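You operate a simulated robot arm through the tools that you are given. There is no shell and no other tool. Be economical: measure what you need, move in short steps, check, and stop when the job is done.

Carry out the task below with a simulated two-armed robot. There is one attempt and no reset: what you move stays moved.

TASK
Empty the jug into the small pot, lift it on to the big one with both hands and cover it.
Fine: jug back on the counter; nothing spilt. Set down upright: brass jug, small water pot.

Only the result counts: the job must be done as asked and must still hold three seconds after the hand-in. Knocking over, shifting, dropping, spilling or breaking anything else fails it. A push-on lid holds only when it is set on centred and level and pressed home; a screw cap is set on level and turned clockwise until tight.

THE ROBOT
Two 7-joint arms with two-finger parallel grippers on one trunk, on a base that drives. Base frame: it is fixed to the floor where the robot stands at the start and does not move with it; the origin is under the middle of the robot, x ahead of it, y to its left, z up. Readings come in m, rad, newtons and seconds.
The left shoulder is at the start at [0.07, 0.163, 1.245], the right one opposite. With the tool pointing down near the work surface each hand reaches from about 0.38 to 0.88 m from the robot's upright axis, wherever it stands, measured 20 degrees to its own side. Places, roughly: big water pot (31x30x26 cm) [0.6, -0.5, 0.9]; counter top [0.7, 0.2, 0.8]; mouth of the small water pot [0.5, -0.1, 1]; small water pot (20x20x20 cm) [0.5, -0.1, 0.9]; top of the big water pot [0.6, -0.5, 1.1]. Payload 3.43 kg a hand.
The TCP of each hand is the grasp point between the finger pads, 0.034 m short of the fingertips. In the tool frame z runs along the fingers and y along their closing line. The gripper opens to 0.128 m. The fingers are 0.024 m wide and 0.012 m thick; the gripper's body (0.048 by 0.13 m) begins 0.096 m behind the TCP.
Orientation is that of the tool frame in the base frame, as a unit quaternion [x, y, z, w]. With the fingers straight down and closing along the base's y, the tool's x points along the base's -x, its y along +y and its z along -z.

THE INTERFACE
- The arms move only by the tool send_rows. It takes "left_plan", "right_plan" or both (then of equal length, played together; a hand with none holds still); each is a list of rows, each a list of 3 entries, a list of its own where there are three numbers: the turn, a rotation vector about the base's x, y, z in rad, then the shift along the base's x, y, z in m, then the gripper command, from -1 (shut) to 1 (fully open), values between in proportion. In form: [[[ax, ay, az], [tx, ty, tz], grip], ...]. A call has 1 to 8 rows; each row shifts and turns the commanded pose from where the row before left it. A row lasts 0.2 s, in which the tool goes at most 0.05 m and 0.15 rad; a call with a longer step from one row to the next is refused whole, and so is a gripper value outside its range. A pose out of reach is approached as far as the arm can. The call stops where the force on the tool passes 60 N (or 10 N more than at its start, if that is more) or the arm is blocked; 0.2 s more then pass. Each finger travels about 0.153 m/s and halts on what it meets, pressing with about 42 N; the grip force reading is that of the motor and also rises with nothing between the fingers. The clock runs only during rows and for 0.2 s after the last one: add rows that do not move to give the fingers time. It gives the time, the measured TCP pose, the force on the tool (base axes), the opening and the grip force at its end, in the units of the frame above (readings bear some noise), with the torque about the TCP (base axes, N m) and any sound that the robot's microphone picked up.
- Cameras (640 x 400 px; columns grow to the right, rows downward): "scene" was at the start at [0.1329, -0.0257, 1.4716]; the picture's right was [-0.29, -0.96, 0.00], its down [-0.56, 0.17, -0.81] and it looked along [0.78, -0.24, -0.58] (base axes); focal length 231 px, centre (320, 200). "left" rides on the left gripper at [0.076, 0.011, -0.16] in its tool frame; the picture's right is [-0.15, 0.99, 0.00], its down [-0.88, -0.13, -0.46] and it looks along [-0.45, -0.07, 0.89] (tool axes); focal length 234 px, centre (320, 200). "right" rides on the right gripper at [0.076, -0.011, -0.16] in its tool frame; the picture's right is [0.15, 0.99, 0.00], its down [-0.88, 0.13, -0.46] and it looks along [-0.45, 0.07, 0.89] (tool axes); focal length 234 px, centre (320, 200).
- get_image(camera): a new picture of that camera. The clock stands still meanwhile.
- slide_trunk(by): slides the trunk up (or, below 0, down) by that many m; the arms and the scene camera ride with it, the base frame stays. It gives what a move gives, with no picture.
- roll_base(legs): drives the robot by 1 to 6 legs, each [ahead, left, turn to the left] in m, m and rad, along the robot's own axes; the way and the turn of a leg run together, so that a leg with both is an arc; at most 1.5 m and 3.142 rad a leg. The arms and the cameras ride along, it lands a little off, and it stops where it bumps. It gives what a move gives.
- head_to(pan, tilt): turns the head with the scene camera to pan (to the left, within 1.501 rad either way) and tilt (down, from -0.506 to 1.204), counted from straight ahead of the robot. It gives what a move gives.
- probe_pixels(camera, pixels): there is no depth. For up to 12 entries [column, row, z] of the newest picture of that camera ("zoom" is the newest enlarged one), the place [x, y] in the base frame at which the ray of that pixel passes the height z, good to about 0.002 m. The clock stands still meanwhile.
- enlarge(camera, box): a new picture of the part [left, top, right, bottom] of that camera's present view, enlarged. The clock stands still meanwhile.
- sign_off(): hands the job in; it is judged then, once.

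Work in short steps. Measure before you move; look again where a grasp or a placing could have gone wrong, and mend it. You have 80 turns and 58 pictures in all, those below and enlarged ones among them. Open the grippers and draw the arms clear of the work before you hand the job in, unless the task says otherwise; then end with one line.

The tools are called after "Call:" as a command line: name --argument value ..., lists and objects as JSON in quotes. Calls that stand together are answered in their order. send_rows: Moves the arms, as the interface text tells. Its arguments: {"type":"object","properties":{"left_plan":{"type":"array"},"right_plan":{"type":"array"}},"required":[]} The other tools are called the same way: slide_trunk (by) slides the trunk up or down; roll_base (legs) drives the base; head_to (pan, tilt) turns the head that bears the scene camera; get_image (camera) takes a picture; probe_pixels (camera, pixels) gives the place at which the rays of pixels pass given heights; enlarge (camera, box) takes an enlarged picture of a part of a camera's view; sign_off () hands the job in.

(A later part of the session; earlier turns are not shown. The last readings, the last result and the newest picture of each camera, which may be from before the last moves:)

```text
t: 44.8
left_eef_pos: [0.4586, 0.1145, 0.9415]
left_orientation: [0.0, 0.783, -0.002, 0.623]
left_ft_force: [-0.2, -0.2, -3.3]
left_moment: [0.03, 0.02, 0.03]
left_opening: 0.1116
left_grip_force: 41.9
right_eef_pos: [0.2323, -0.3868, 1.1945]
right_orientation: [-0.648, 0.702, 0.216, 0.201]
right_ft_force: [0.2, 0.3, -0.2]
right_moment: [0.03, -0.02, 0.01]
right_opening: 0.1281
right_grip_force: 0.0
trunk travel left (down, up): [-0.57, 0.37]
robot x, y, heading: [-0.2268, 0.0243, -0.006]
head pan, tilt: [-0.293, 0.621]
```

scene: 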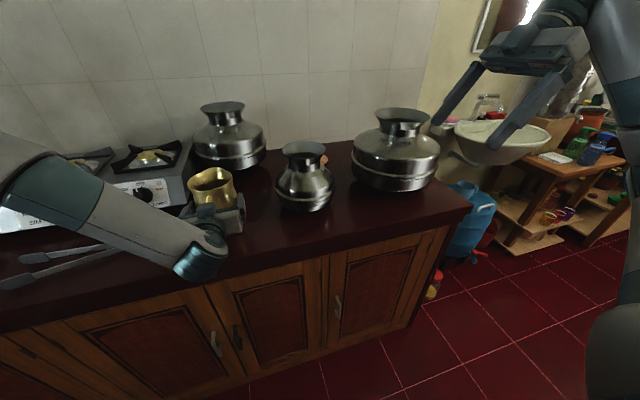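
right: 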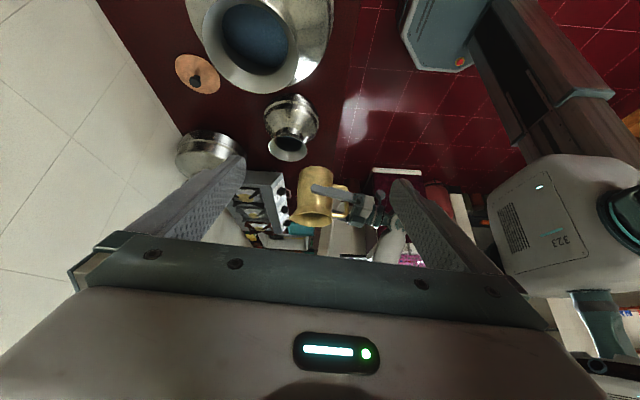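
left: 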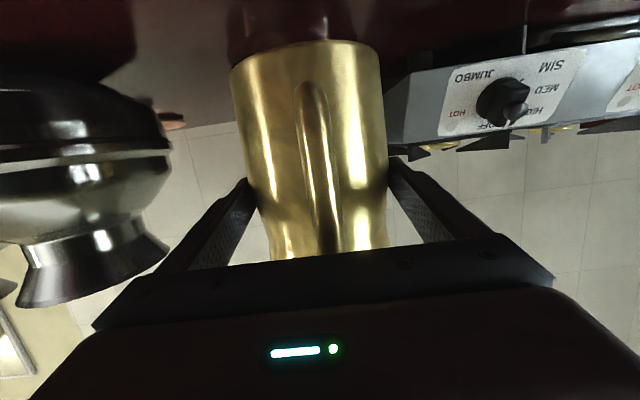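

Call:
send_rows --left_plan '[[[0, 0, 0], [0, 0, -0.0015], -1], [[0, 0, 0], [0, 0, -0.0015], -1], [[0, 0, 0], [0, 0, 0], -1]]'

Call:
enlarge --camera "left" --box '[200, 0, 440, 150]'

```text
t: 45.5
left_eef_pos: [0.458, 0.1141, 0.9419]
left_orientation: [-0.002, 0.781, 0.0, 0.624]
left_ft_force: [1.2, 0.9, 15.7]
left_moment: [0.31, 0.38, -0.06]
left_opening: 0.1113
left_grip_force: 41.7
right_eef_pos: [0.2305, -0.3882, 1.194]
right_orientation: [-0.648, 0.702, 0.215, 0.202]
right_ft_force: [0.3, -0.5, 0.5]
right_moment: [0.01, -0.02, -0.02]
right_opening: 0.128
right_grip_force: 0.1
trunk travel left (down, up): [-0.57, 0.37]
robot x, y, heading: [-0.2223, 0.0286, -0.008]
head pan, tilt: [-0.293, 0.621]
```

```text
2.67 times, centred on (320, 75) of left
```

zoom: 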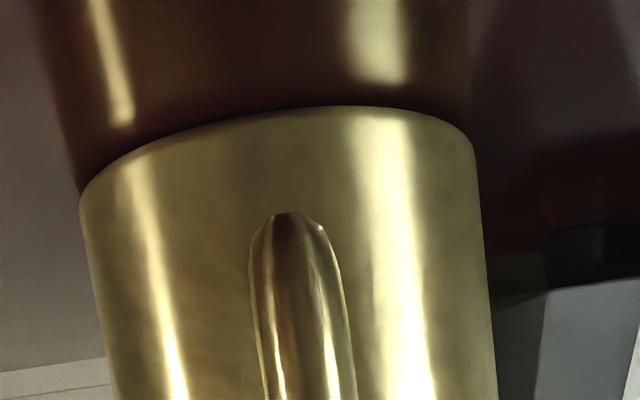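

Contact at +19 N with the jug standing flush. I ease up 1 mm, open, and withdraw straight back.

Call:
send_rows --left_plan '[[[0, 0, 0], [0, 0, 0.001], -1], [[0, 0, 0], [0, 0, 0], 0], [[0, 0, 0], [0, 0, 0], 1], [[0, 0, 0], [0, 0, 0], 1], [[0, 0, 0], [0, 0, 0], 1]]'

Call:
get_image --camera "left"

```text
t: 46.8
left_eef_pos: [0.4577, 0.1141, 0.9399]
left_orientation: [-0.002, 0.783, 0.0, 0.622]
left_ft_force: [-0.4, -0.1, 0.2]
left_moment: [0.03, -0.03, -0.03]
left_opening: 0.1277
left_grip_force: 0.1
right_eef_pos: [0.2324, -0.3874, 1.1933]
right_orientation: [-0.648, 0.702, 0.216, 0.201]
right_ft_force: [0.0, 1.2, 0.0]
right_moment: [0.0, -0.02, 0.04]
right_opening: 0.128
right_grip_force: 0.0
trunk travel left (down, up): [-0.57, 0.37]
robot x, y, heading: [-0.2236, 0.0255, -0.003]
head pan, tilt: [-0.293, 0.621]
```

```text
31 pictures are left
```

left: 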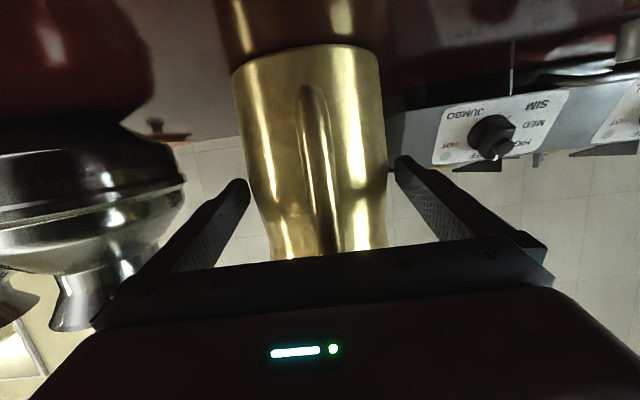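

Released cleanly. I withdraw straight back 0.17 m.

Call:
send_rows --left_plan '[[[0, 0, 0], [-0.03, 0, 0], 1], [[0, 0, 0], [-0.035, 0, 0], 1], [[0, 0, 0], [-0.035, 0, 0], 1], [[0, 0, 0], [-0.035, 0, 0], 1], [[0, 0, 0], [-0.035, 0, 0], 1], [[0, 0, 0], [0, 0, 0], 1]]'

Call:
slide_trunk --by 0.15

Call:
send_rows --left_plan '[[[0, 0.15, 0], [0, 0, 0.02], 1], [[0, 0.15, 0], [0, 0, 0.02], 1], [[0, 0.15, 0], [0, 0, 0.02], 1], [[0, 0.15, 0], [0, 0, 0.02], 1], [[0, 0.15, 0], [0, 0, 0.02], 1], [[0, 0.15, 0], [0.01, 0, 0.02], 1], [[0, 0.15, 0], [0.01, 0, 0.02], 1], [[0, 0.15, 0], [0.01, 0, 0.02], 1]]' --right_plan '[[[-0.15, 0, 0], [0, -0.01, 0], 1], [[-0.15, 0, 0], [0, -0.01, 0], 1], [[-0.15, 0, 0], [0, -0.01, 0], 1], [[-0.15, 0, 0], [0, -0.01, 0], 1], [[0, 0, -0.15], [0.01, 0, 0], 1], [[0, 0, -0.15], [0.01, 0, 0], 1], [[0, 0, -0.15], [0.01, 0, 0], 1], [[0, 0, -0.15], [0.01, 0, 0], 1]]'

```text
t: 48.1
left_eef_pos: [0.3158, 0.094, 0.929]
left_orientation: [-0.001, 0.783, -0.002, 0.623]
left_ft_force: [0.3, 0.3, 0.1]
left_moment: [0.0, 0.01, 0.03]
left_opening: 0.1278
left_grip_force: 0.1
left hand out of reach, approached as far as the arm can: row 4, 5
right_eef_pos: [0.2321, -0.386, 1.1942]
right_orientation: [-0.648, 0.702, 0.216, 0.201]
right_ft_force: [-0.2, 0.7, 0.8]
right_moment: [-0.03, 0.02, -0.02]
right_opening: 0.128
right_grip_force: 0.0
trunk travel left (down, up): [-0.57, 0.37]
robot x, y, heading: [-0.2238, 0.0281, -0.01]
head pan, tilt: [-0.293, 0.621]
```

```text
t: 49.9
left_eef_pos: [0.3158, 0.0932, 1.079]
left_orientation: [-0.002, 0.782, 0.0, 0.623]
left_ft_force: [0.1, -0.7, -0.6]
left_moment: [0.01, 0.03, 0.01]
left_opening: 0.1281
left_grip_force: 0.1
right_eef_pos: [0.2327, -0.3873, 1.3443]
right_orientation: [-0.648, 0.703, 0.216, 0.2]
right_ft_force: [-1.2, 0.2, 0.5]
right_moment: [0.0, 0.02, 0.0]
right_opening: 0.128
right_grip_force: 0.0
trunk travel left (down, up): [-0.72, 0.22]
robot x, y, heading: [-0.2247, 0.0249, -0.008]
head pan, tilt: [-0.293, 0.621]
```

```text
t: 51.7
left_eef_pos: [0.3533, 0.0873, 1.2401]
left_orientation: [0.0, 0.998, 0.0, 0.069]
left_ft_force: [-0.1, 0.1, 0.1]
left_moment: [0.02, 0.07, -0.02]
left_opening: 0.1277
left_grip_force: 0.0
left hand out of reach, approached as far as the arm can: row 1
right_eef_pos: [0.2736, -0.428, 1.344]
right_orientation: [-0.43, 0.903, 0.0, -0.001]
right_ft_force: [-0.1, 0.8, 0.5]
right_moment: [0.06, 0.05, -0.01]
right_opening: 0.1282
right_grip_force: 0.0
trunk travel left (down, up): [-0.72, 0.22]
robot x, y, heading: [-0.2248, 0.0254, -0.008]
head pan, tilt: [-0.293, 0.621]
```

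Both hands clear. I finish turning both tools straight down and start the inward tilts (24°, to match the pot's flared lip), then drive in front of the small pot.

Call:
send_rows --left_plan '[[[0, 0.138, 0], [0, 0, 0], 1], [[0, 0, 0], [0, 0, 0], 1], [[-0.14, 0, 0], [0, 0.01, 0], 1], [[-0.14, 0, 0], [0, 0.01, 0], 1], [[-0.14, 0, 0], [0, 0.01, 0], 1], [[0, 0, 0], [0, 0, 0], 1], [[0, 0, 0], [0, 0, 0], 1]]' --right_plan '[[[0, 0, -0.148], [0.02, 0.0, 0], 1], [[0, 0, -0.148], [0.02, 0, 0], 1], [[0, 0, -0.148], [0.02, 0, 0], 1], [[0, 0, -0.148], [0.02, 0, 0], 1], [[0, 0, -0.148], [0.02, 0, 0], 1], [[0, 0, -0.148], [0, 0, 0], 1], [[0.14, 0, 0], [0, 0, 0], 1]]'

Call:
roll_base --legs '[[0.1, -0.18, 0]]'

Call:
send_rows --left_plan '[[[0, 0, 0], [0.01, 0, 0], 1], [[0, 0, 0], [0.01, 0, 0], 1], [[0, 0, 0], [0, 0, 0], 1]]' --right_plan '[[[0.14, 0, 0], [0.0, 0.03, 0], 1], [[0.14, 0, 0], [0, 0.03, 0], 1], [[0, 0, 0], [0, 0, 0], 1]]'

Call:
get_image --camera "left"

Call:
get_image --camera "right"

```text
t: 53.3
left_eef_pos: [0.3533, 0.1188, 1.2392]
left_orientation: [-0.002, 0.978, -0.208, 0.003]
left_ft_force: [-0.3, -0.6, 0.1]
left_moment: [0.01, 0.01, 0.02]
left_opening: 0.1282
left_grip_force: 0.0
right_eef_pos: [0.3737, -0.4287, 1.3445]
right_orientation: [-0.001, 0.998, 0.07, -0.001]
right_ft_force: [0.5, 0.0, -0.4]
right_moment: [0.02, 0.02, -0.02]
right_opening: 0.1278
right_grip_force: 0.0
trunk travel left (down, up): [-0.72, 0.22]
robot x, y, heading: [-0.2262, 0.0259, -0.01]
head pan, tilt: [-0.293, 0.621]
```

```text
t: 55.0
left_eef_pos: [0.4515, -0.0633, 1.2389]
left_orientation: [-0.005, 0.978, -0.209, 0.003]
left_ft_force: [0.3, 0.6, -0.6]
left_moment: [-0.01, -0.01, 0.0]
left_opening: 0.1281
left_grip_force: 0.0
right_eef_pos: [0.4762, -0.6099, 1.3457]
right_orientation: [-0.004, 0.998, 0.068, 0.0]
right_ft_force: [0.8, -0.1, 0.3]
right_moment: [0.02, 0.02, 0.02]
right_opening: 0.1284
right_grip_force: 0.1
trunk travel left (down, up): [-0.72, 0.22]
robot x, y, heading: [-0.1234, -0.1633, 0.0]
head pan, tilt: [-0.293, 0.621]
```

```text
t: 55.8
left_eef_pos: [0.4703, -0.0631, 1.2391]
left_orientation: [-0.004, 0.978, -0.208, 0.003]
left_ft_force: [-0.4, -0.4, -0.1]
left_moment: [-0.01, -0.03, 0.0]
left_opening: 0.1281
left_grip_force: 0.0
right_eef_pos: [0.4733, -0.5519, 1.3438]
right_orientation: [-0.005, 0.978, 0.209, 0.001]
right_ft_force: [-0.3, -0.5, -1.0]
right_moment: [-0.02, -0.01, -0.03]
right_opening: 0.1281
right_grip_force: 0.0
trunk travel left (down, up): [-0.72, 0.22]
robot x, y, heading: [-0.1227, -0.1628, -0.001]
head pan, tilt: [-0.293, 0.621]
```

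```text
30 pictures are left
```

left: 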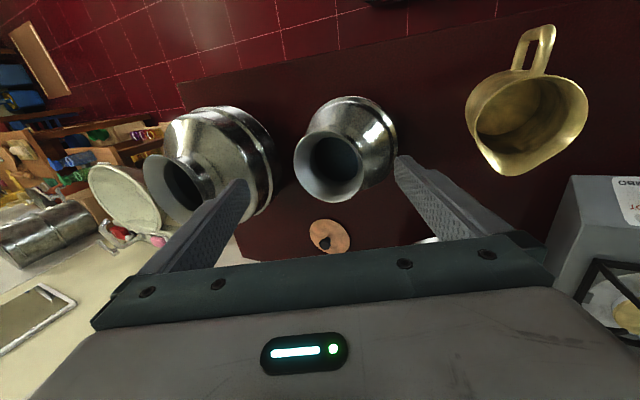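

```text
29 pictures are left
```

right: 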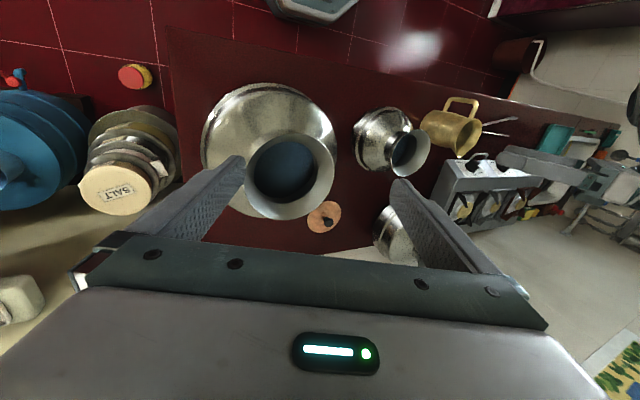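

Both hand cameras see the mouths and lid. I enlarge each for precise triangulation.

Call:
enlarge --camera "left" --box '[130, 85, 402, 255]'

Call:
probe_pixels --camera "zoom" --pixels '[[388, 205, 1.05], [545, 190, 1.05], [460, 125, 1.05], [470, 285, 1.05]]'

Call:
enlarge --camera "right" --box '[200, 80, 440, 230]'

```text
2.35 times, centred on (266, 170) of left
```

zoom: 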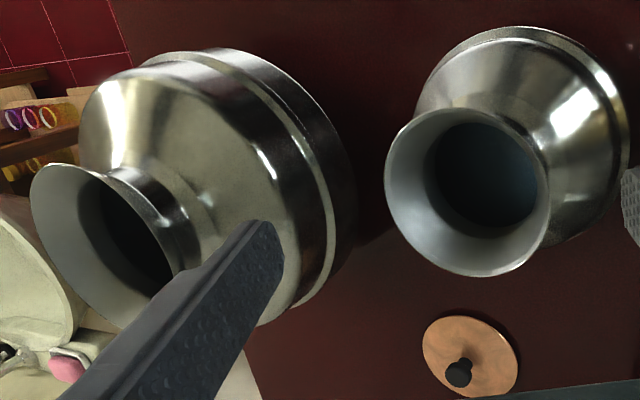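

```text
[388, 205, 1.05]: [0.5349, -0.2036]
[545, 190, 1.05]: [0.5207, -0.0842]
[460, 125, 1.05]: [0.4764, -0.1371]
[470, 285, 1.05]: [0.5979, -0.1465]
```

```text
2.67 times, centred on (320, 155) of right
```

zoom: 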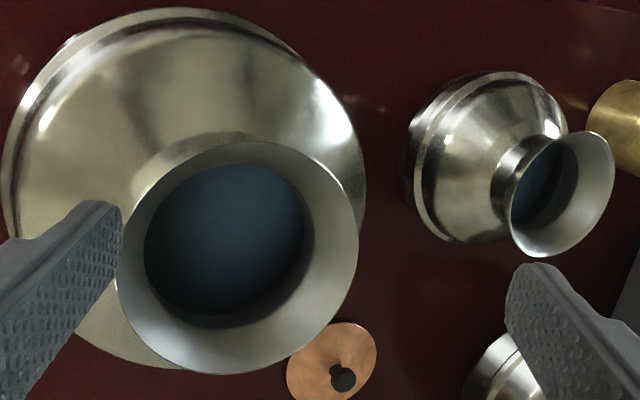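

Call:
probe_pixels --camera "left" --pixels '[[293.6, 163, 1.05], [362.9, 171, 1.05], [319, 130.5, 1.05], [336.2, 202.7, 1.05], [309.3, 234, 0.855], [350.6, 241, 0.855], [325, 244, 0.88], [325, 244, 0.86], [326, 219, 0.855]]'

Call:
probe_pixels --camera "zoom" --pixels '[[509, 215, 1.05], [615, 168, 1.05], [578, 131, 1.05], [542, 258, 1.05], [116, 265, 1.12], [358, 248, 1.12], [240, 140, 1.12], [225, 375, 1.12], [286, 370, 0.855], [377, 348, 0.855], [342, 380, 0.88], [345, 322, 0.855]]'

```text
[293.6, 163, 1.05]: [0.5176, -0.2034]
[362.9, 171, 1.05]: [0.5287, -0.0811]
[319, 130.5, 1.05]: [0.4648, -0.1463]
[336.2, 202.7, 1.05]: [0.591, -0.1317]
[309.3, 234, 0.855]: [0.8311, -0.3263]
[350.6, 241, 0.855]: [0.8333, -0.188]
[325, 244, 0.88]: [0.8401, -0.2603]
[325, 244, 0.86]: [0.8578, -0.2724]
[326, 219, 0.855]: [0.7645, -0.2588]
```

```text
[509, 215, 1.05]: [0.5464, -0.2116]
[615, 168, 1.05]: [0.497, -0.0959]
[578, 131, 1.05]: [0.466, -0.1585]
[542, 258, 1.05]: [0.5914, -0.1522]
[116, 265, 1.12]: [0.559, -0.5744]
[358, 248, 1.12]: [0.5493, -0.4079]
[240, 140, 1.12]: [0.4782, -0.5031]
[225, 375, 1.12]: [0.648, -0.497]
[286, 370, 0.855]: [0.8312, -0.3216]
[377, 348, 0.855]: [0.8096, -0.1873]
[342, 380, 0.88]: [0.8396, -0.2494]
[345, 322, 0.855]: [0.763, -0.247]
```

Results: small mouth centre (0.527,-0.145) at z≈1.046, big mouth centre (0.564,-0.492) at z≈1.108 with Ø0.168, and lid Ø0.137 at (0.832,-0.256). I bring both hands to pre-grasp above the ±y lips with the openings reduced to about 5 cm.

Call:
send_rows --left_plan '[[[0, 0, 0], [0.01, 0.005, 0], -0.22], [[0, 0, 0], [0.01, 0.004, 0], -0.22], [[0, 0, 0], [0.01, 0, 0], -0.22], [[0, 0, 0], [0.01, 0, 0], -0.22], [[0, 0, 0], [0.01, 0, 0], -0.22], [[0, 0, 0], [0.007, 0, 0], -0.22], [[0, 0, 0], [0, 0, -0.03], -0.22], [[0, 0, 0], [0, 0, -0.03], -0.22]]' --right_plan '[[[0, 0, 0], [0.01, 0.045, 0], -0.22], [[0, 0, 0], [0.01, 0.045, 0], -0.22], [[0, 0, 0], [0.01, 0.045, 0], -0.22], [[0, 0, 0], [0.01, 0.045, 0], -0.22], [[0, 0, 0], [0.01, 0.045, -0.01], -0.22], [[0, 0, 0], [0.004, 0.045, -0.02], -0.22], [[0, 0, 0], [0, 0.03, -0.035], -0.22], [[0, 0, 0], [0, 0.015, -0.045], -0.22]]'

Call:
get_image --camera "left"

Call:
get_image --camera "right"

```text
t: 57.5
left_eef_pos: [0.5319, -0.053, 1.1763]
left_orientation: [-0.005, 0.978, -0.209, 0.003]
left_ft_force: [-0.2, 0.2, -0.6]
left_moment: [0.01, 0.05, -0.01]
left_opening: 0.05
left_grip_force: 0.0
right_eef_pos: [0.5303, -0.2328, 1.2323]
right_orientation: [-0.004, 0.978, 0.207, 0.0]
right_ft_force: [0.1, 0.4, -0.9]
right_moment: [0.01, -0.01, -0.03]
right_opening: 0.0501
right_grip_force: 0.1
trunk travel left (down, up): [-0.72, 0.22]
robot x, y, heading: [-0.1255, -0.1587, -0.005]
head pan, tilt: [-0.293, 0.621]
```

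```text
26 pictures are left
```

left: 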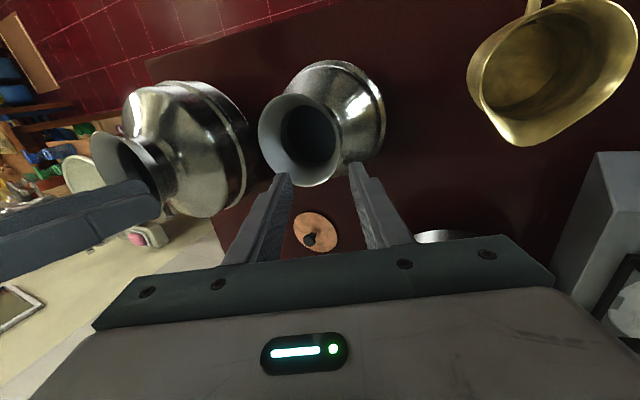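

```text
25 pictures are left
```

right: 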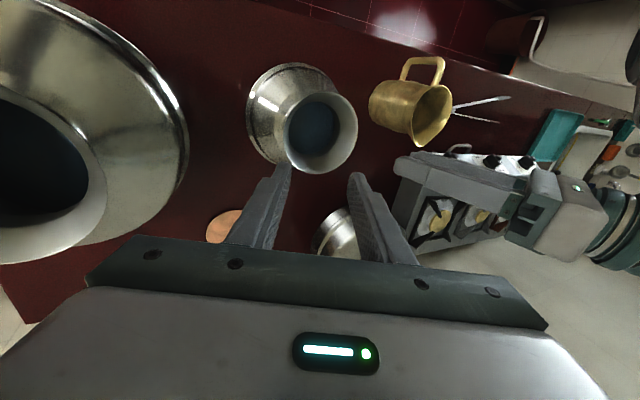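

Call:
probe_pixels --camera "left" --pixels '[[259, 132, 1.048], [340, 148, 1.048], [290, 94, 1.048], [313, 187, 1.048]]'

Call:
probe_pixels --camera "right" --pixels '[[285, 140, 1.048], [358, 125, 1.048], [330, 91, 1.048], [315, 172, 1.048]]'

```text
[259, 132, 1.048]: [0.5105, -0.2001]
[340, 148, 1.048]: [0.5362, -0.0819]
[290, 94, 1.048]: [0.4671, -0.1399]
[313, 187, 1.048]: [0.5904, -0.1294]
```

```text
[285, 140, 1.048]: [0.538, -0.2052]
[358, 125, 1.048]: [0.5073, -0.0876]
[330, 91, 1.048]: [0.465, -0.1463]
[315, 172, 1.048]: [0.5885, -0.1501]
```

Mouth re-measured at (0.526,-0.143), z≈1.042, r≈0.061. I descend along the tool axes until the fingertips are just over the lip, then check.

Call:
send_rows --left_plan '[[[0, 0, 0], [-0.006, 0.005, -0.02], -0.22], [[0, 0, 0], [0, 0, -0.02], -0.22], [[0, 0, 0], [0, 0, -0.018], -0.22], [[0, 0, 0], [0, -0.0102, -0.0228], -0.22], [[0, 0, 0], [0, -0.0102, -0.0228], -0.22], [[0, 0, 0], [0, 0, 0], -0.22]]' --right_plan '[[[0, 0, 0], [-0.004, -0.005, -0.038], -0.22], [[0, 0, 0], [0, 0, -0.038], -0.22], [[0, 0, 0], [0, 0, -0.038], -0.22], [[0, 0, 0], [0, 0.0102, -0.0228], -0.22], [[0, 0, 0], [0, 0.0102, -0.0228], -0.22], [[0, 0, 0], [0, 0, 0], -0.22]]'

Call:
enlarge --camera "left" --box '[200, 60, 420, 230]'

Call:
enlarge --camera "right" --box '[220, 60, 440, 230]'

```text
t: 59.0
left_eef_pos: [0.5222, -0.0696, 1.0746]
left_orientation: [-0.005, 0.978, -0.208, 0.003]
left_ft_force: [0.6, 0.7, 0.5]
left_moment: [0.0, -0.01, 0.03]
left_opening: 0.0496
left_grip_force: 0.0
right_eef_pos: [0.5288, -0.2175, 1.0764]
right_orientation: [-0.005, 0.978, 0.207, 0.001]
right_ft_force: [0.1, 0.2, 0.3]
right_moment: [0.01, 0.0, -0.01]
right_opening: 0.0501
right_grip_force: 0.0
trunk travel left (down, up): [-0.72, 0.22]
robot x, y, heading: [-0.1264, -0.1597, -0.006]
head pan, tilt: [-0.293, 0.621]
```

```text
2.35 times, centred on (310, 145) of left
```

zoom: 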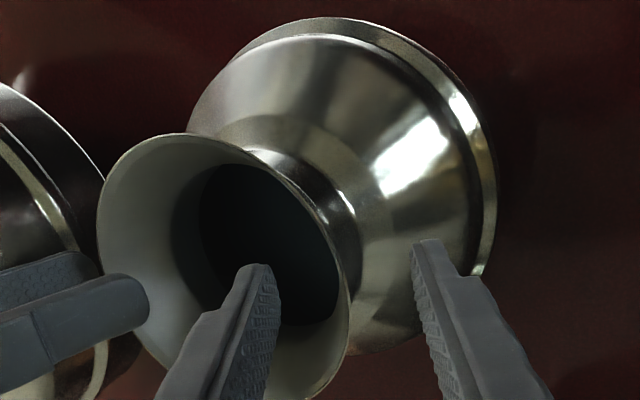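

```text
2.35 times, centred on (330, 145) of right
```

zoom: 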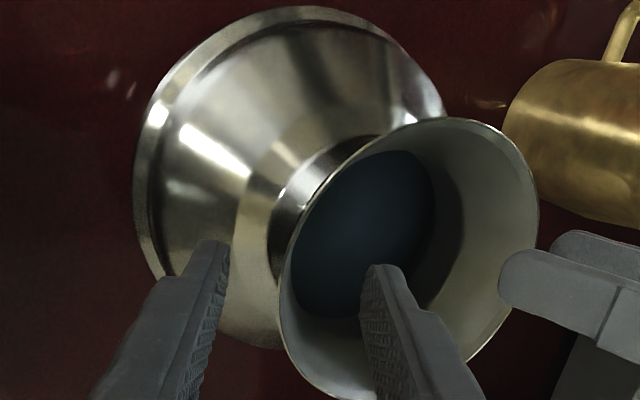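

Each hand straddles its lip (midpoint of left fingers at column ~345, lip edge ~350). I descend the last 4 cm, then close both grippers.

Call:
send_rows --left_plan '[[[0, 0, 0], [0.003, -0.0077, -0.0193], -0.22], [[0, 0, 0], [0, -0.0077, -0.0193], -0.22], [[0, 0, 0], [0, 0, 0], -0.22]]' --right_plan '[[[0, 0, 0], [-0.002, 0.0083, -0.02], -0.22], [[0, 0, 0], [0, 0.0082, -0.02], -0.22], [[0, 0, 0], [0, 0, 0], -0.22]]'

Call:
enlarge --camera "left" --box '[200, 60, 420, 230]'

```text
t: 59.8
left_eef_pos: [0.5233, -0.0857, 1.0357]
left_orientation: [-0.004, 0.978, -0.209, 0.004]
left_ft_force: [-0.1, -0.2, 1.6]
left_moment: [0.01, 0.01, -0.02]
left_opening: 0.0499
left_grip_force: 0.1
right_eef_pos: [0.5224, -0.2013, 1.0359]
right_orientation: [-0.005, 0.978, 0.207, 0.001]
right_ft_force: [-0.7, 0.0, -0.1]
right_moment: [-0.03, -0.02, -0.01]
right_opening: 0.0499
right_grip_force: 0.1
trunk travel left (down, up): [-0.72, 0.22]
robot x, y, heading: [-0.1241, -0.1617, -0.002]
head pan, tilt: [-0.293, 0.621]
```

```text
2.35 times, centred on (310, 145) of left
```

zoom: 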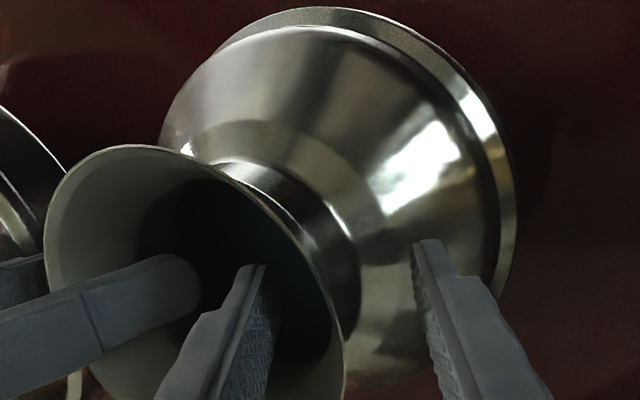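

Both hands are in place, with no contact forces. I close both grippers together.

Call:
send_rows --left_plan '[[[0, 0, 0], [0, 0, 0], -0.6], [[0, 0, 0], [0, 0, 0], -0.8], [[0, 0, 0], [0, 0, 0], -1], [[0, 0, 0], [0, 0, 0], -1], [[0, 0, 0], [0, 0, 0], -1]]' --right_plan '[[[0, 0, 0], [0, 0, 0], -0.6], [[0, 0, 0], [0, 0, 0], -0.8], [[0, 0, 0], [0, 0, 0], -1], [[0, 0, 0], [0, 0, 0], -1], [[0, 0, 0], [0, 0, 0], -1]]'

Call:
enlarge --camera "left" --box '[200, 60, 420, 230]'

```text
t: 61.0
left_eef_pos: [0.5244, -0.0892, 1.0373]
left_orientation: [-0.004, 0.977, -0.211, 0.004]
left_ft_force: [1.1, -36.0, 12.2]
left_moment: [-0.69, 0.04, 0.91]
left_opening: 0.0131
left_grip_force: 42.3
right_eef_pos: [0.5214, -0.2011, 1.0351]
right_orientation: [-0.005, 0.978, 0.209, 0.0]
right_ft_force: [5.8, 32.5, -0.9]
right_moment: [0.16, -0.4, -1.18]
right_opening: 0.0151
right_grip_force: 41.9
trunk travel left (down, up): [-0.72, 0.22]
robot x, y, heading: [-0.1236, -0.1595, -0.002]
head pan, tilt: [-0.293, 0.621]
```

```text
2.35 times, centred on (310, 145) of left
```

zoom: 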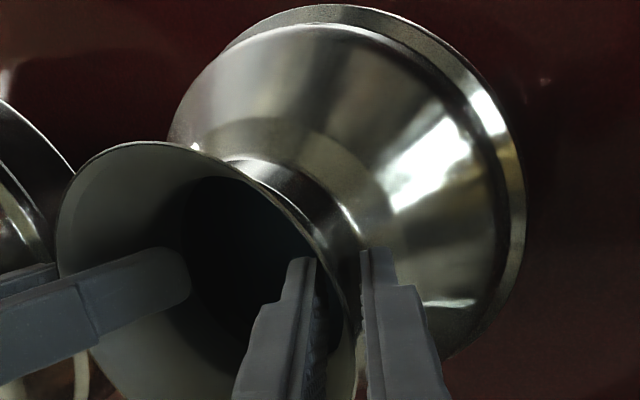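

Both hold (openings 0.013 and 0.015 m), but there is about 35 N of outward internal tension. I ease both hands inward a few mm.

Call:
send_rows --left_plan '[[[0, 0, 0], [0, -0.003, 0], -1], [[0, 0, 0], [0, 0, 0], -1]]' --right_plan '[[[0, 0, 0], [0, 0.002, 0], -1], [[0, 0, 0], [0, 0, 0], -1]]'

```text
t: 61.5
left_eef_pos: [0.5242, -0.0892, 1.0372]
left_orientation: [-0.005, 0.978, -0.209, 0.005]
left_ft_force: [0.7, -25.3, 11.7]
left_moment: [-0.46, 0.38, 0.84]
left_opening: 0.0129
left_grip_force: 42.0
right_eef_pos: [0.5228, -0.2004, 1.0362]
right_orientation: [-0.004, 0.978, 0.207, 0.001]
right_ft_force: [2.5, 21.2, 1.6]
right_moment: [0.17, 0.36, -0.87]
right_opening: 0.0147
right_grip_force: 42.2
trunk travel left (down, up): [-0.72, 0.22]
robot x, y, heading: [-0.1261, -0.1606, -0.005]
head pan, tilt: [-0.293, 0.621]
```

Call:
send_rows --left_plan '[[[0, 0, 0], [0, -0.004, 0], -1], [[0, 0, 0], [0, 0, 0], -1]]' --right_plan '[[[0, 0, 0], [0, 0.004, 0], -1], [[0, 0, 0], [0, 0, 0], -1]]'

Call:
slide_trunk --by 0.03

Call:
get_image --camera "scene"

```text
t: 62.1
left_eef_pos: [0.5238, -0.0887, 1.0387]
left_orientation: [-0.007, 0.979, -0.206, 0.004]
left_ft_force: [-4.1, 15.2, 16.7]
left_moment: [0.38, 0.88, 0.59]
left_opening: 0.0127
left_grip_force: 42.4
right_eef_pos: [0.5232, -0.2015, 1.037]
right_orientation: [-0.002, 0.979, 0.205, 0.001]
right_ft_force: [1.6, -19.7, 2.7]
right_moment: [-0.74, 0.89, -0.71]
right_opening: 0.0149
right_grip_force: 41.8
trunk travel left (down, up): [-0.72, 0.22]
robot x, y, heading: [-0.1228, -0.156, -0.006]
head pan, tilt: [-0.293, 0.621]
```

```text
t: 62.9
left_eef_pos: [0.5275, -0.088, 1.0639]
left_orientation: [-0.008, 0.979, -0.206, 0.001]
left_ft_force: [-1.6, 39.4, -4.2]
left_moment: [1.03, 0.23, 0.55]
left_opening: 0.0128
left_grip_force: 42.0
right_eef_pos: [0.5255, -0.2008, 1.0632]
right_orientation: [-0.003, 0.979, 0.203, -0.001]
right_ft_force: [1.6, -38.2, -20.0]
right_moment: [-1.84, -0.09, -0.78]
right_opening: 0.0146
right_grip_force: 42.0
trunk travel left (down, up): [-0.75, 0.19]
robot x, y, heading: [-0.1263, -0.16, -0.005]
head pan, tilt: [-0.293, 0.621]
```

```text
20 pictures are left
```

scene: 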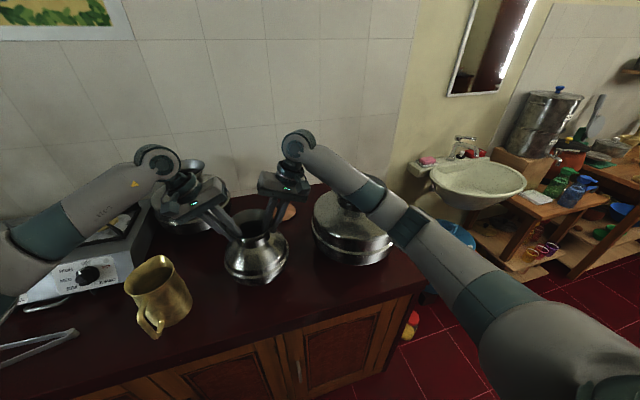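

The pot is off the counter and held by both hands (about 24 N in total). I relieve the inward squeeze a little, then raise with the arms and trunk.

Call:
send_rows --left_plan '[[[0, 0, 0], [0, 0.003, 0], -1], [[0, 0, 0], [0, 0, 0.01], -1], [[0, 0, 0], [0, 0, 0.015], -1], [[0, 0, 0], [0, 0, 0.015], -1], [[0, 0, 0], [0, 0, 0.015], -1], [[0, 0, 0], [0, 0, 0.015], -1], [[0, 0, 0], [0, 0, 0], -1]]' --right_plan '[[[0, 0, 0], [0, -0.003, 0], -1], [[0, 0, 0], [0, 0, 0.01], -1], [[0, 0, 0], [0, 0, 0.015], -1], [[0, 0, 0], [0, 0, 0.015], -1], [[0, 0, 0], [0, 0, 0.015], -1], [[0, 0, 0], [0, 0, 0.015], -1], [[0, 0, 0], [0, 0, 0], -1]]'

Call:
slide_trunk --by 0.185

Call:
get_image --camera "scene"

```text
t: 64.5
left_eef_pos: [0.5283, -0.0886, 1.1343]
left_orientation: [-0.006, 0.978, -0.207, 0.001]
left_ft_force: [3.3, 29.3, -14.0]
left_moment: [1.44, -0.18, 0.78]
left_opening: 0.0125
left_grip_force: 42.5
right_eef_pos: [0.5259, -0.1986, 1.1334]
right_orientation: [-0.004, 0.979, 0.205, -0.002]
right_ft_force: [-2.6, -29.9, -12.1]
right_moment: [-1.25, 0.3, -0.56]
right_opening: 0.0144
right_grip_force: 41.9
trunk travel left (down, up): [-0.75, 0.19]
robot x, y, heading: [-0.1234, -0.1624, -0.004]
head pan, tilt: [-0.293, 0.621]
```

```text
t: 66.5
left_eef_pos: [0.53, -0.0876, 1.3203]
left_orientation: [-0.005, 0.978, -0.206, 0.002]
left_ft_force: [0.3, 31.5, -12.9]
left_moment: [1.47, -0.14, 0.7]
left_opening: 0.0128
left_grip_force: 41.7
right_eef_pos: [0.5259, -0.1993, 1.3176]
right_orientation: [-0.003, 0.979, 0.205, -0.002]
right_ft_force: [-1.0, -30.9, -12.0]
right_moment: [-1.44, 0.28, -0.71]
right_opening: 0.0143
right_grip_force: 41.6
trunk travel left (down, up): [-0.935, 0.005]
robot x, y, heading: [-0.1257, -0.1583, -0.002]
head pan, tilt: [-0.293, 0.621]
```

```text
19 pictures are left
```

scene: 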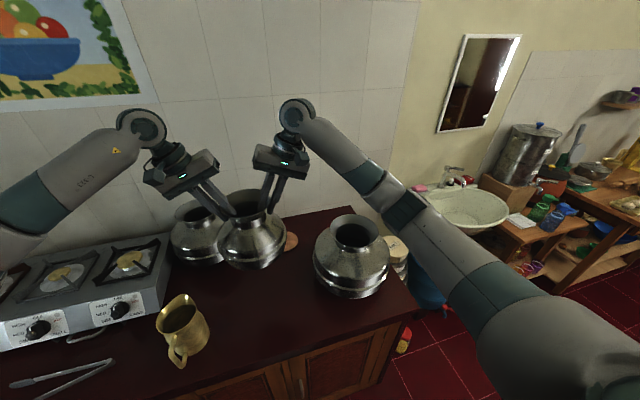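

The pot bottom is at about 1.13 m. From this higher view I measure the big pot's mouth again.

Call:
enlarge --camera "scene" --box '[180, 170, 420, 320]'

```text
2.67 times, centred on (300, 245) of scene
```

zoom: 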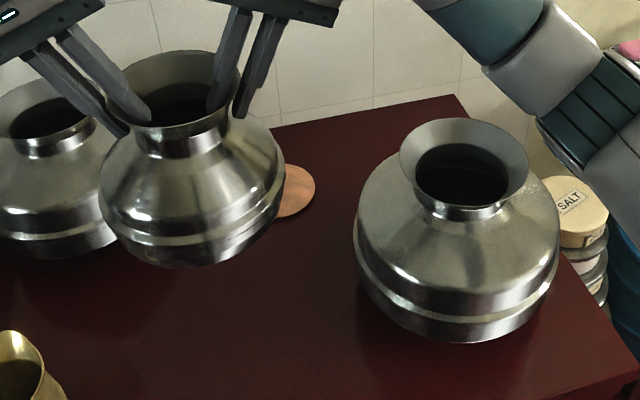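

Call:
probe_pixels --camera "zoom" --pixels '[[399, 150, 1.108], [529, 173, 1.108], [468, 118, 1.108], [460, 205, 1.108], [399, 150, 1.09], [529, 173, 1.09], [468, 118, 1.09], [460, 205, 1.09]]'

```text
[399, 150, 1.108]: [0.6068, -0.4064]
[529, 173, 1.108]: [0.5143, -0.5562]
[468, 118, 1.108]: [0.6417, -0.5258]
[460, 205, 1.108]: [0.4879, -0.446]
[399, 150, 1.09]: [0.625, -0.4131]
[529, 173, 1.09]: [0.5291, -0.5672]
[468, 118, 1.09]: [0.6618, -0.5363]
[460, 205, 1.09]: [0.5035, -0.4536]
```

The big mouth comes out at (0.569,-0.488), z≈1.10. I raise 1.5 cm more, then carry the pot across with the base.

Call:
send_rows --left_plan '[[[0, 0, 0], [0, 0.001, 0.01], -1], [[0, 0, 0], [0, 0.0, 0.008], -1], [[0, 0, 0], [0, 0, 0], -1]]' --right_plan '[[[0, 0, 0], [0, -0.001, 0.01], -1], [[0, 0, 0], [0, -0.0, 0.008], -1], [[0, 0, 0], [0, 0, 0], -1]]'

Call:
roll_base --legs '[[0.038, -0.346, 0]]'

Call:
head_to --pan 0.0 --tilt 0.62

Call:
get_image --camera "scene"

```text
t: 67.3
left_eef_pos: [0.5288, -0.0881, 1.339]
left_orientation: [-0.006, 0.978, -0.207, 0.002]
left_ft_force: [2.8, 30.3, -18.8]
left_moment: [1.51, -0.49, 0.74]
left_opening: 0.0129
left_grip_force: 41.9
right_eef_pos: [0.5273, -0.1998, 1.3361]
right_orientation: [-0.004, 0.979, 0.206, -0.001]
right_ft_force: [-3.2, -29.4, -7.0]
right_moment: [-0.81, 0.67, -0.45]
right_opening: 0.014
right_grip_force: 42.4
trunk travel left (down, up): [-0.935, 0.005]
robot x, y, heading: [-0.1188, -0.1641, -0.005]
head pan, tilt: [-0.293, 0.621]
```

```text
t: 69.6
left_eef_pos: [0.565, -0.4386, 1.3393]
left_orientation: [-0.004, 0.978, -0.207, 0.0]
left_ft_force: [0.2, 30.8, -19.3]
left_moment: [1.53, -0.22, 0.64]
left_opening: 0.0129
left_grip_force: 41.2
right_eef_pos: [0.563, -0.5506, 1.3365]
right_orientation: [-0.001, 0.979, 0.205, -0.001]
right_ft_force: [-0.6, -29.0, -4.6]
right_moment: [-0.62, 0.34, -0.68]
right_opening: 0.0141
right_grip_force: 42.1
trunk travel left (down, up): [-0.935, 0.005]
robot x, y, heading: [-0.0923, -0.5108, -0.009]
head pan, tilt: [-0.293, 0.621]
```

```text
t: 70.4
left_eef_pos: [0.5655, -0.4421, 1.3377]
left_orientation: [-0.004, 0.979, -0.205, 0.001]
left_ft_force: [-1.5, -3.7, -12.4]
left_moment: [0.48, 0.23, 0.75]
left_opening: 0.0125
left_grip_force: 41.9
right_eef_pos: [0.563, -0.554, 1.3352]
right_orientation: [-0.001, 0.979, 0.206, -0.001]
right_ft_force: [1.3, 3.0, -11.0]
right_moment: [-0.48, -0.04, -0.95]
right_opening: 0.0137
right_grip_force: 42.0
trunk travel left (down, up): [-0.935, 0.005]
robot x, y, heading: [-0.0882, -0.5096, -0.008]
head pan, tilt: [0.0, 0.62]
```

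```text
17 pictures are left
```

scene: 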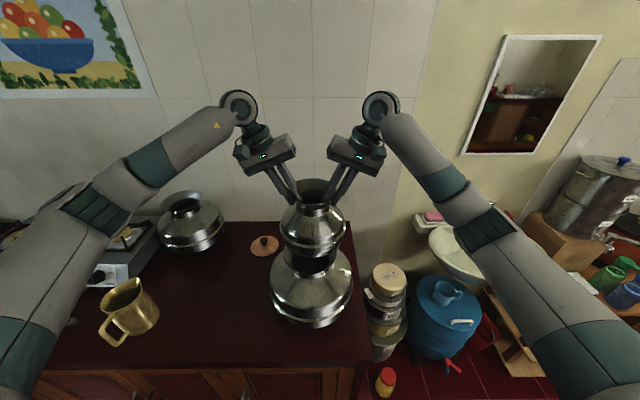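

The pot hovers over the big pot. I enlarge to check the alignment.

Call:
enlarge --camera "scene" --box '[240, 170, 384, 340]'

```text
2.35 times, centred on (312, 255) of scene
```

zoom: 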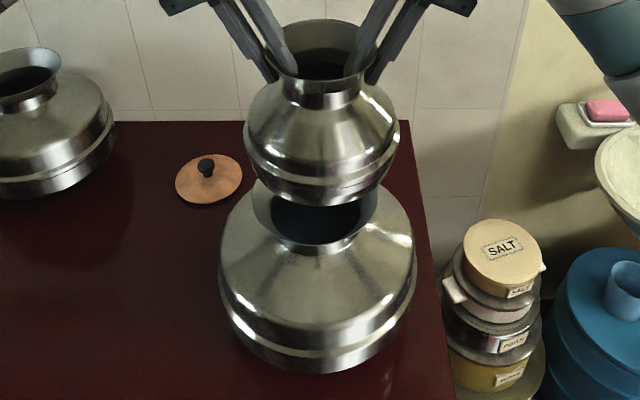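

Call:
probe_pixels --camera "zoom" --pixels '[[252, 200, 1.1], [377, 200, 1.1], [314, 254, 1.1], [244, 140, 1.236], [400, 140, 1.236], [279, 50, 1.343], [380, 50, 1.343], [283, 95, 1.3], [360, 95, 1.3]]'

```text
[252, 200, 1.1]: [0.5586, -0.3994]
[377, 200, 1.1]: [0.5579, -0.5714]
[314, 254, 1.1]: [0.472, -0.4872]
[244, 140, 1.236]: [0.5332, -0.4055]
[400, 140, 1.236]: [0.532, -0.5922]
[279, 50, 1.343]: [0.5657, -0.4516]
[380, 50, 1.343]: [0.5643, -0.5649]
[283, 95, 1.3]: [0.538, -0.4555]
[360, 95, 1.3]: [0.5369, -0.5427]
```

The big mouth is centred at y≈-0.486 while the held pot is at y≈-0.498. I shift +0.011 in y, then lower 4 cm.

Call:
send_rows --left_plan '[[[0, 0, 0], [0, 0.006, 0], -1], [[0, 0, 0], [0, 0.005, 0], -1], [[0, 0, 0], [0, 0, -0.01], -1], [[0, 0, 0], [0, 0, -0.01], -1], [[0, 0, 0], [0, 0, -0.01], -1], [[0, 0, 0], [0, 0, -0.008], -1], [[0, 0, 0], [0, 0, 0], -1]]' --right_plan '[[[0, 0, 0], [0, 0.006, 0], -1], [[0, 0, 0], [0, 0.005, 0], -1], [[0, 0, 0], [0, 0, -0.01], -1], [[0, 0, 0], [0, 0, -0.01], -1], [[0, 0, 0], [0, 0, -0.01], -1], [[0, 0, 0], [0, 0, -0.008], -1], [[0, 0, 0], [0, 0, 0], -1]]'

Call:
enlarge --camera "scene" --box '[240, 170, 384, 340]'

```text
t: 72.0
left_eef_pos: [0.5653, -0.4307, 1.3017]
left_orientation: [-0.002, 0.978, -0.208, 0.0]
left_ft_force: [-3.0, -9.8, -4.0]
left_moment: [-0.99, 0.18, 0.6]
left_opening: 0.0118
left_grip_force: 42.3
right_eef_pos: [0.563, -0.5422, 1.2982]
right_orientation: [-0.001, 0.979, 0.205, -0.001]
right_ft_force: [3.5, 9.2, -20.0]
right_moment: [0.03, -0.04, -0.97]
right_opening: 0.0137
right_grip_force: 41.6
trunk travel left (down, up): [-0.935, 0.005]
robot x, y, heading: [-0.088, -0.5154, -0.008]
head pan, tilt: [0.0, 0.62]
```

```text
2.35 times, centred on (312, 255) of scene
```

zoom: 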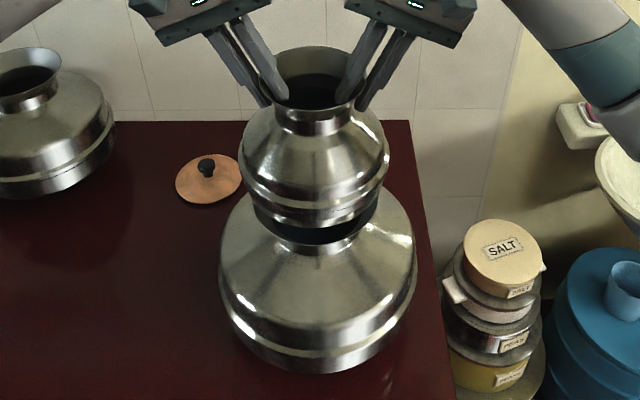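

Laterally aligned (316 vs 314.5 px). Continuing down in small steps while watching the load.

Call:
send_rows --left_plan '[[[0, 0, 0], [0, 0, -0.005], -1], [[0, 0, 0], [0, 0, -0.005], -1], [[0, 0, 0], [0, 0, -0.005], -1], [[0, 0, 0], [0, 0, 0], -1]]' --right_plan '[[[0, 0, 0], [0, 0, -0.005], -1], [[0, 0, 0], [0, 0, -0.005], -1], [[0, 0, 0], [0, 0, -0.005], -1], [[0, 0, 0], [0, 0, 0], -1]]'

```text
t: 73.0
left_eef_pos: [0.565, -0.4298, 1.2867]
left_orientation: [-0.004, 0.978, -0.207, 0.0]
left_ft_force: [-3.7, -4.7, 0.1]
left_moment: [-1.61, 0.35, 0.59]
left_opening: 0.0114
left_grip_force: 41.6
right_eef_pos: [0.5634, -0.5441, 1.2826]
right_orientation: [-0.002, 0.979, 0.204, -0.001]
right_ft_force: [3.5, 4.9, -24.1]
right_moment: [0.29, -0.2, -0.95]
right_opening: 0.0135
right_grip_force: 42.0
trunk travel left (down, up): [-0.935, 0.005]
robot x, y, heading: [-0.087, -0.5158, -0.006]
head pan, tilt: [0.0, 0.62]
```

Total load is still 24 N, so no contact yet, though it sits mostly on the right hand. I lower a bit further with the left slightly more, and look.

Call:
send_rows --left_plan '[[[0, 0, 0], [0, 0, -0.005], -1], [[0, 0, 0], [0, 0, -0.004], -1], [[0, 0, 0], [0, 0, 0], -1]]' --right_plan '[[[0, 0, 0], [0, 0, -0.004], -1], [[0, 0, 0], [0, 0, -0.004], -1], [[0, 0, 0], [0, 0, 0], -1]]'

Call:
enlarge --camera "scene" --box '[240, 170, 384, 340]'

```text
t: 73.8
left_eef_pos: [0.5659, -0.4297, 1.2757]
left_orientation: [-0.005, 0.979, -0.204, 0.003]
left_ft_force: [6.9, 7.0, -7.3]
left_moment: [-1.3, -0.79, 1.17]
left_opening: 0.012
left_grip_force: 42.0
right_eef_pos: [0.5635, -0.5436, 1.2761]
right_orientation: [-0.001, 0.979, 0.205, -0.001]
right_ft_force: [-7.1, -6.9, -16.5]
right_moment: [0.73, 0.94, -0.42]
right_opening: 0.013
right_grip_force: 42.0
trunk travel left (down, up): [-0.935, 0.005]
robot x, y, heading: [-0.0887, -0.5132, -0.007]
head pan, tilt: [0.0, 0.62]
```

```text
2.35 times, centred on (312, 255) of scene
```

zoom: 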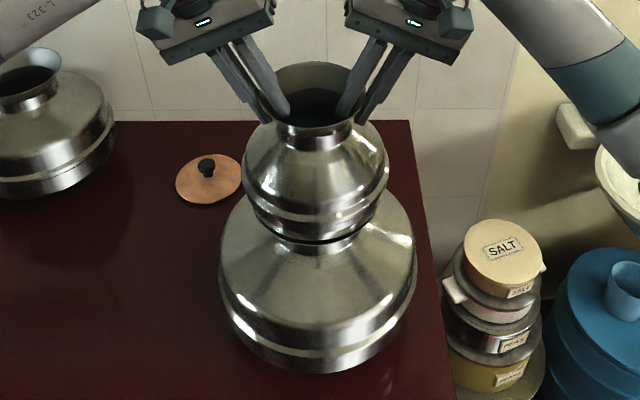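

Nearly nested. I continue lowering in 4 mm steps.

Call:
send_rows --left_plan '[[[0, 0, 0], [0, 0, -0.004], -1], [[0, 0, 0], [0, 0, -0.004], -1], [[0, 0, 0], [0, 0, 0], -1]]' --right_plan '[[[0, 0, 0], [0, 0, -0.004], -1], [[0, 0, 0], [0, 0, -0.004], -1], [[0, 0, 0], [0, 0, 0], -1]]'

```text
t: 74.6
left_eef_pos: [0.5644, -0.4285, 1.2726]
left_orientation: [-0.005, 0.978, -0.206, 0.003]
left_ft_force: [16.1, 22.9, 10.6]
left_moment: [-1.2, -0.95, 1.19]
left_opening: 0.0119
left_grip_force: 42.2
right_eef_pos: [0.5657, -0.5435, 1.2708]
right_orientation: [-0.002, 0.979, 0.206, 0.002]
right_ft_force: [-2.8, -20.7, 5.7]
right_moment: [1.04, 0.97, -0.28]
right_opening: 0.0126
right_grip_force: 41.7
trunk travel left (down, up): [-0.935, 0.005]
robot x, y, heading: [-0.0862, -0.5118, -0.007]
head pan, tilt: [0.0, 0.62]
```

Contact: the pot rests on the big one, and the funnel pushes it towards +x (+13 N). I follow by 3 mm in x and check.

Call:
send_rows --left_plan '[[[0, 0, 0], [0.003, 0, 0.001], -1], [[0, 0, 0], [0, 0, 0], -1]]' --right_plan '[[[0, 0, 0], [0.003, 0, 0.001], -1], [[0, 0, 0], [0, 0, 0], -1]]'

Call:
enlarge --camera "scene" --box '[240, 170, 384, 340]'

```text
t: 75.2
left_eef_pos: [0.5655, -0.4292, 1.271]
left_orientation: [-0.005, 0.979, -0.204, 0.002]
left_ft_force: [10.3, 32.3, 16.6]
left_moment: [-1.19, -0.41, 0.83]
left_opening: 0.0121
left_grip_force: 42.3
right_eef_pos: [0.5644, -0.5423, 1.2704]
right_orientation: [-0.001, 0.979, 0.205, 0.002]
right_ft_force: [-0.7, -28.7, 7.1]
right_moment: [1.07, 0.72, -0.46]
right_opening: 0.0126
right_grip_force: 42.5
trunk travel left (down, up): [-0.935, 0.005]
robot x, y, heading: [-0.0892, -0.5108, -0.007]
head pan, tilt: [0.0, 0.62]
```

```text
2.35 times, centred on (312, 255) of scene
```

zoom: 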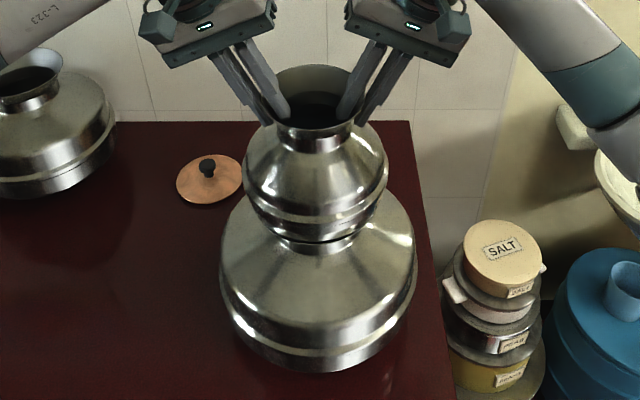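

It sits nested and upright. I relieve the squeeze and downforce, then open both grippers together.

Call:
send_rows --left_plan '[[[0, 0, 0], [0.002, 0.003, 0.003], -1], [[0, 0, 0], [0, 0, 0], -1]]' --right_plan '[[[0, 0, 0], [0, -0.003, 0.002], -1], [[0, 0, 0], [0, 0, 0], -1]]'

Call:
send_rows --left_plan '[[[0, 0, 0], [0, 0, 0], -0.75], [[0, 0, 0], [0, 0, 0], -0.5], [[0, 0, 0], [0, 0, 0], -0.3], [[0, 0, 0], [0, 0, 0], -0.22], [[0, 0, 0], [0, 0, 0], -0.22]]' --right_plan '[[[0, 0, 0], [0, 0, 0], -0.75], [[0, 0, 0], [0, 0, 0], -0.5], [[0, 0, 0], [0, 0, 0], -0.3], [[0, 0, 0], [0, 0, 0], -0.22], [[0, 0, 0], [0, 0, 0], -0.22]]'

Call:
enlarge --camera "scene" --box '[240, 170, 384, 340]'

```text
t: 75.8
left_eef_pos: [0.5654, -0.4285, 1.2719]
left_orientation: [0.0, 0.978, -0.207, -0.002]
left_ft_force: [-13.8, 6.9, 4.3]
left_moment: [-1.26, 0.52, 0.44]
left_opening: 0.0123
left_grip_force: 41.9
right_eef_pos: [0.5646, -0.543, 1.271]
right_orientation: [-0.002, 0.979, 0.206, 0.002]
right_ft_force: [15.1, -1.4, -7.3]
right_moment: [0.87, -1.38, -1.52]
right_opening: 0.0129
right_grip_force: 42.2
trunk travel left (down, up): [-0.935, 0.005]
robot x, y, heading: [-0.0825, -0.5127, -0.006]
head pan, tilt: [0.0, 0.62]
```

```text
t: 77.0
left_eef_pos: [0.5676, -0.429, 1.2736]
left_orientation: [-0.003, 0.979, -0.206, 0.001]
left_ft_force: [0.2, 0.2, -1.1]
left_moment: [-0.02, -0.05, 0.02]
left_opening: 0.0498
left_grip_force: 0.0
right_eef_pos: [0.5641, -0.5457, 1.2712]
right_orientation: [-0.002, 0.979, 0.205, 0.001]
right_ft_force: [-0.3, 0.4, -0.3]
right_moment: [0.0, 0.0, 0.0]
right_opening: 0.05
right_grip_force: 0.0
trunk travel left (down, up): [-0.935, 0.005]
robot x, y, heading: [-0.0871, -0.5125, -0.009]
head pan, tilt: [0.0, 0.62]
```

```text
2.35 times, centred on (312, 255) of scene
```

zoom: 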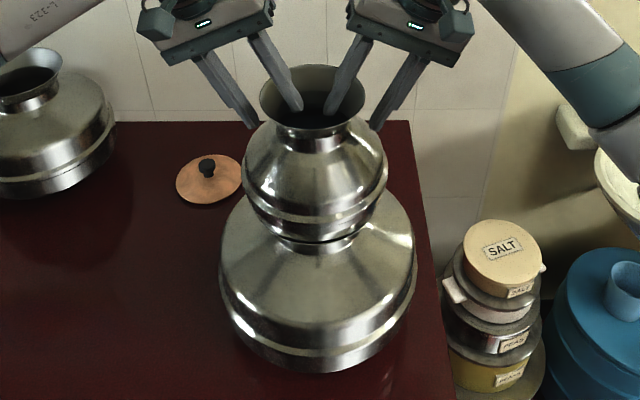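

The pot stays put. I withdraw both hands along their tool axes, then apart.

Call:
send_rows --left_plan '[[[0, 0, 0], [0, 0.0163, 0.0365], -0.22], [[0, 0, 0], [0, 0.0163, 0.0365], -0.22], [[0, 0, 0], [0, 0.0163, 0.0365], -0.22], [[0.14, 0, 0], [0, 0.04, 0.0], -0.22], [[0.14, 0, 0], [0, 0.04, 0], 0], [[0.14, 0, 0], [0, 0.04, 0], 0], [[0, 0, 0], [0, 0.03, 0], 0]]' --right_plan '[[[0, 0, 0], [0, -0.0163, 0.0365], -0.22], [[0, 0, 0], [0, -0.0163, 0.0365], -0.22], [[0, 0, 0], [0, -0.0163, 0.0365], -0.22], [[-0.14, 0, 0], [-0.02, -0.04, 0.0], -0.22], [[-0.14, 0, 0], [-0.04, -0.03, 0], -0.22], [[-0.14, 0, 0], [-0.04, 0, 0], -0.22], [[0, 0, 0], [-0.04, 0, 0], -0.22]]'

Call:
send_rows --left_plan '[[[0, 0, 0], [0.02, 0.03, 0], 0], [[0, 0, 0], [0.02, 0.0, 0], 0], [[0, 0, 0], [0.02, 0.0, 0], 0], [[0, 0, 0], [0.02, 0.0, 0], 0]]' --right_plan '[[[0, 0, 0], [-0.04, 0, 0], -0.22], [[0, 0, 0], [-0.04, 0, 0], -0.22], [[0, 0, 0], [-0.04, 0, 0], -0.22], [[0, 0, 0], [0, 0, 0], -0.22]]'

```text
t: 78.6
left_eef_pos: [0.565, -0.2268, 1.3832]
left_orientation: [-0.003, 1.0, 0.003, 0.003]
left_ft_force: [0.4, -0.2, 0.5]
left_moment: [-0.04, 0.0, -0.01]
left_opening: 0.0641
left_grip_force: 0.0
right_eef_pos: [0.4198, -0.6639, 1.3813]
right_orientation: [-0.003, 1.0, -0.003, 0.0]
right_ft_force: [-0.4, 0.0, 0.1]
right_moment: [-0.03, -0.01, -0.01]
right_opening: 0.0499
right_grip_force: 0.1
trunk travel left (down, up): [-0.935, 0.005]
robot x, y, heading: [-0.0862, -0.5128, -0.012]
head pan, tilt: [0.0, 0.62]
```

```text
t: 79.6
left_eef_pos: [0.6495, -0.1998, 1.3829]
left_orientation: [-0.003, 1.0, 0.003, 0.002]
left_ft_force: [0.4, -0.3, 0.3]
left_moment: [-0.02, 0.01, -0.03]
left_opening: 0.0642
left_grip_force: 0.1
right_eef_pos: [0.3042, -0.6619, 1.3803]
right_orientation: [-0.001, 1.0, -0.003, -0.001]
right_ft_force: [-0.7, -0.2, -0.4]
right_moment: [0.03, 0.01, -0.02]
right_opening: 0.0496
right_grip_force: 0.2
trunk travel left (down, up): [-0.935, 0.005]
robot x, y, heading: [-0.091, -0.5147, -0.003]
head pan, tilt: [0.0, 0.62]
```

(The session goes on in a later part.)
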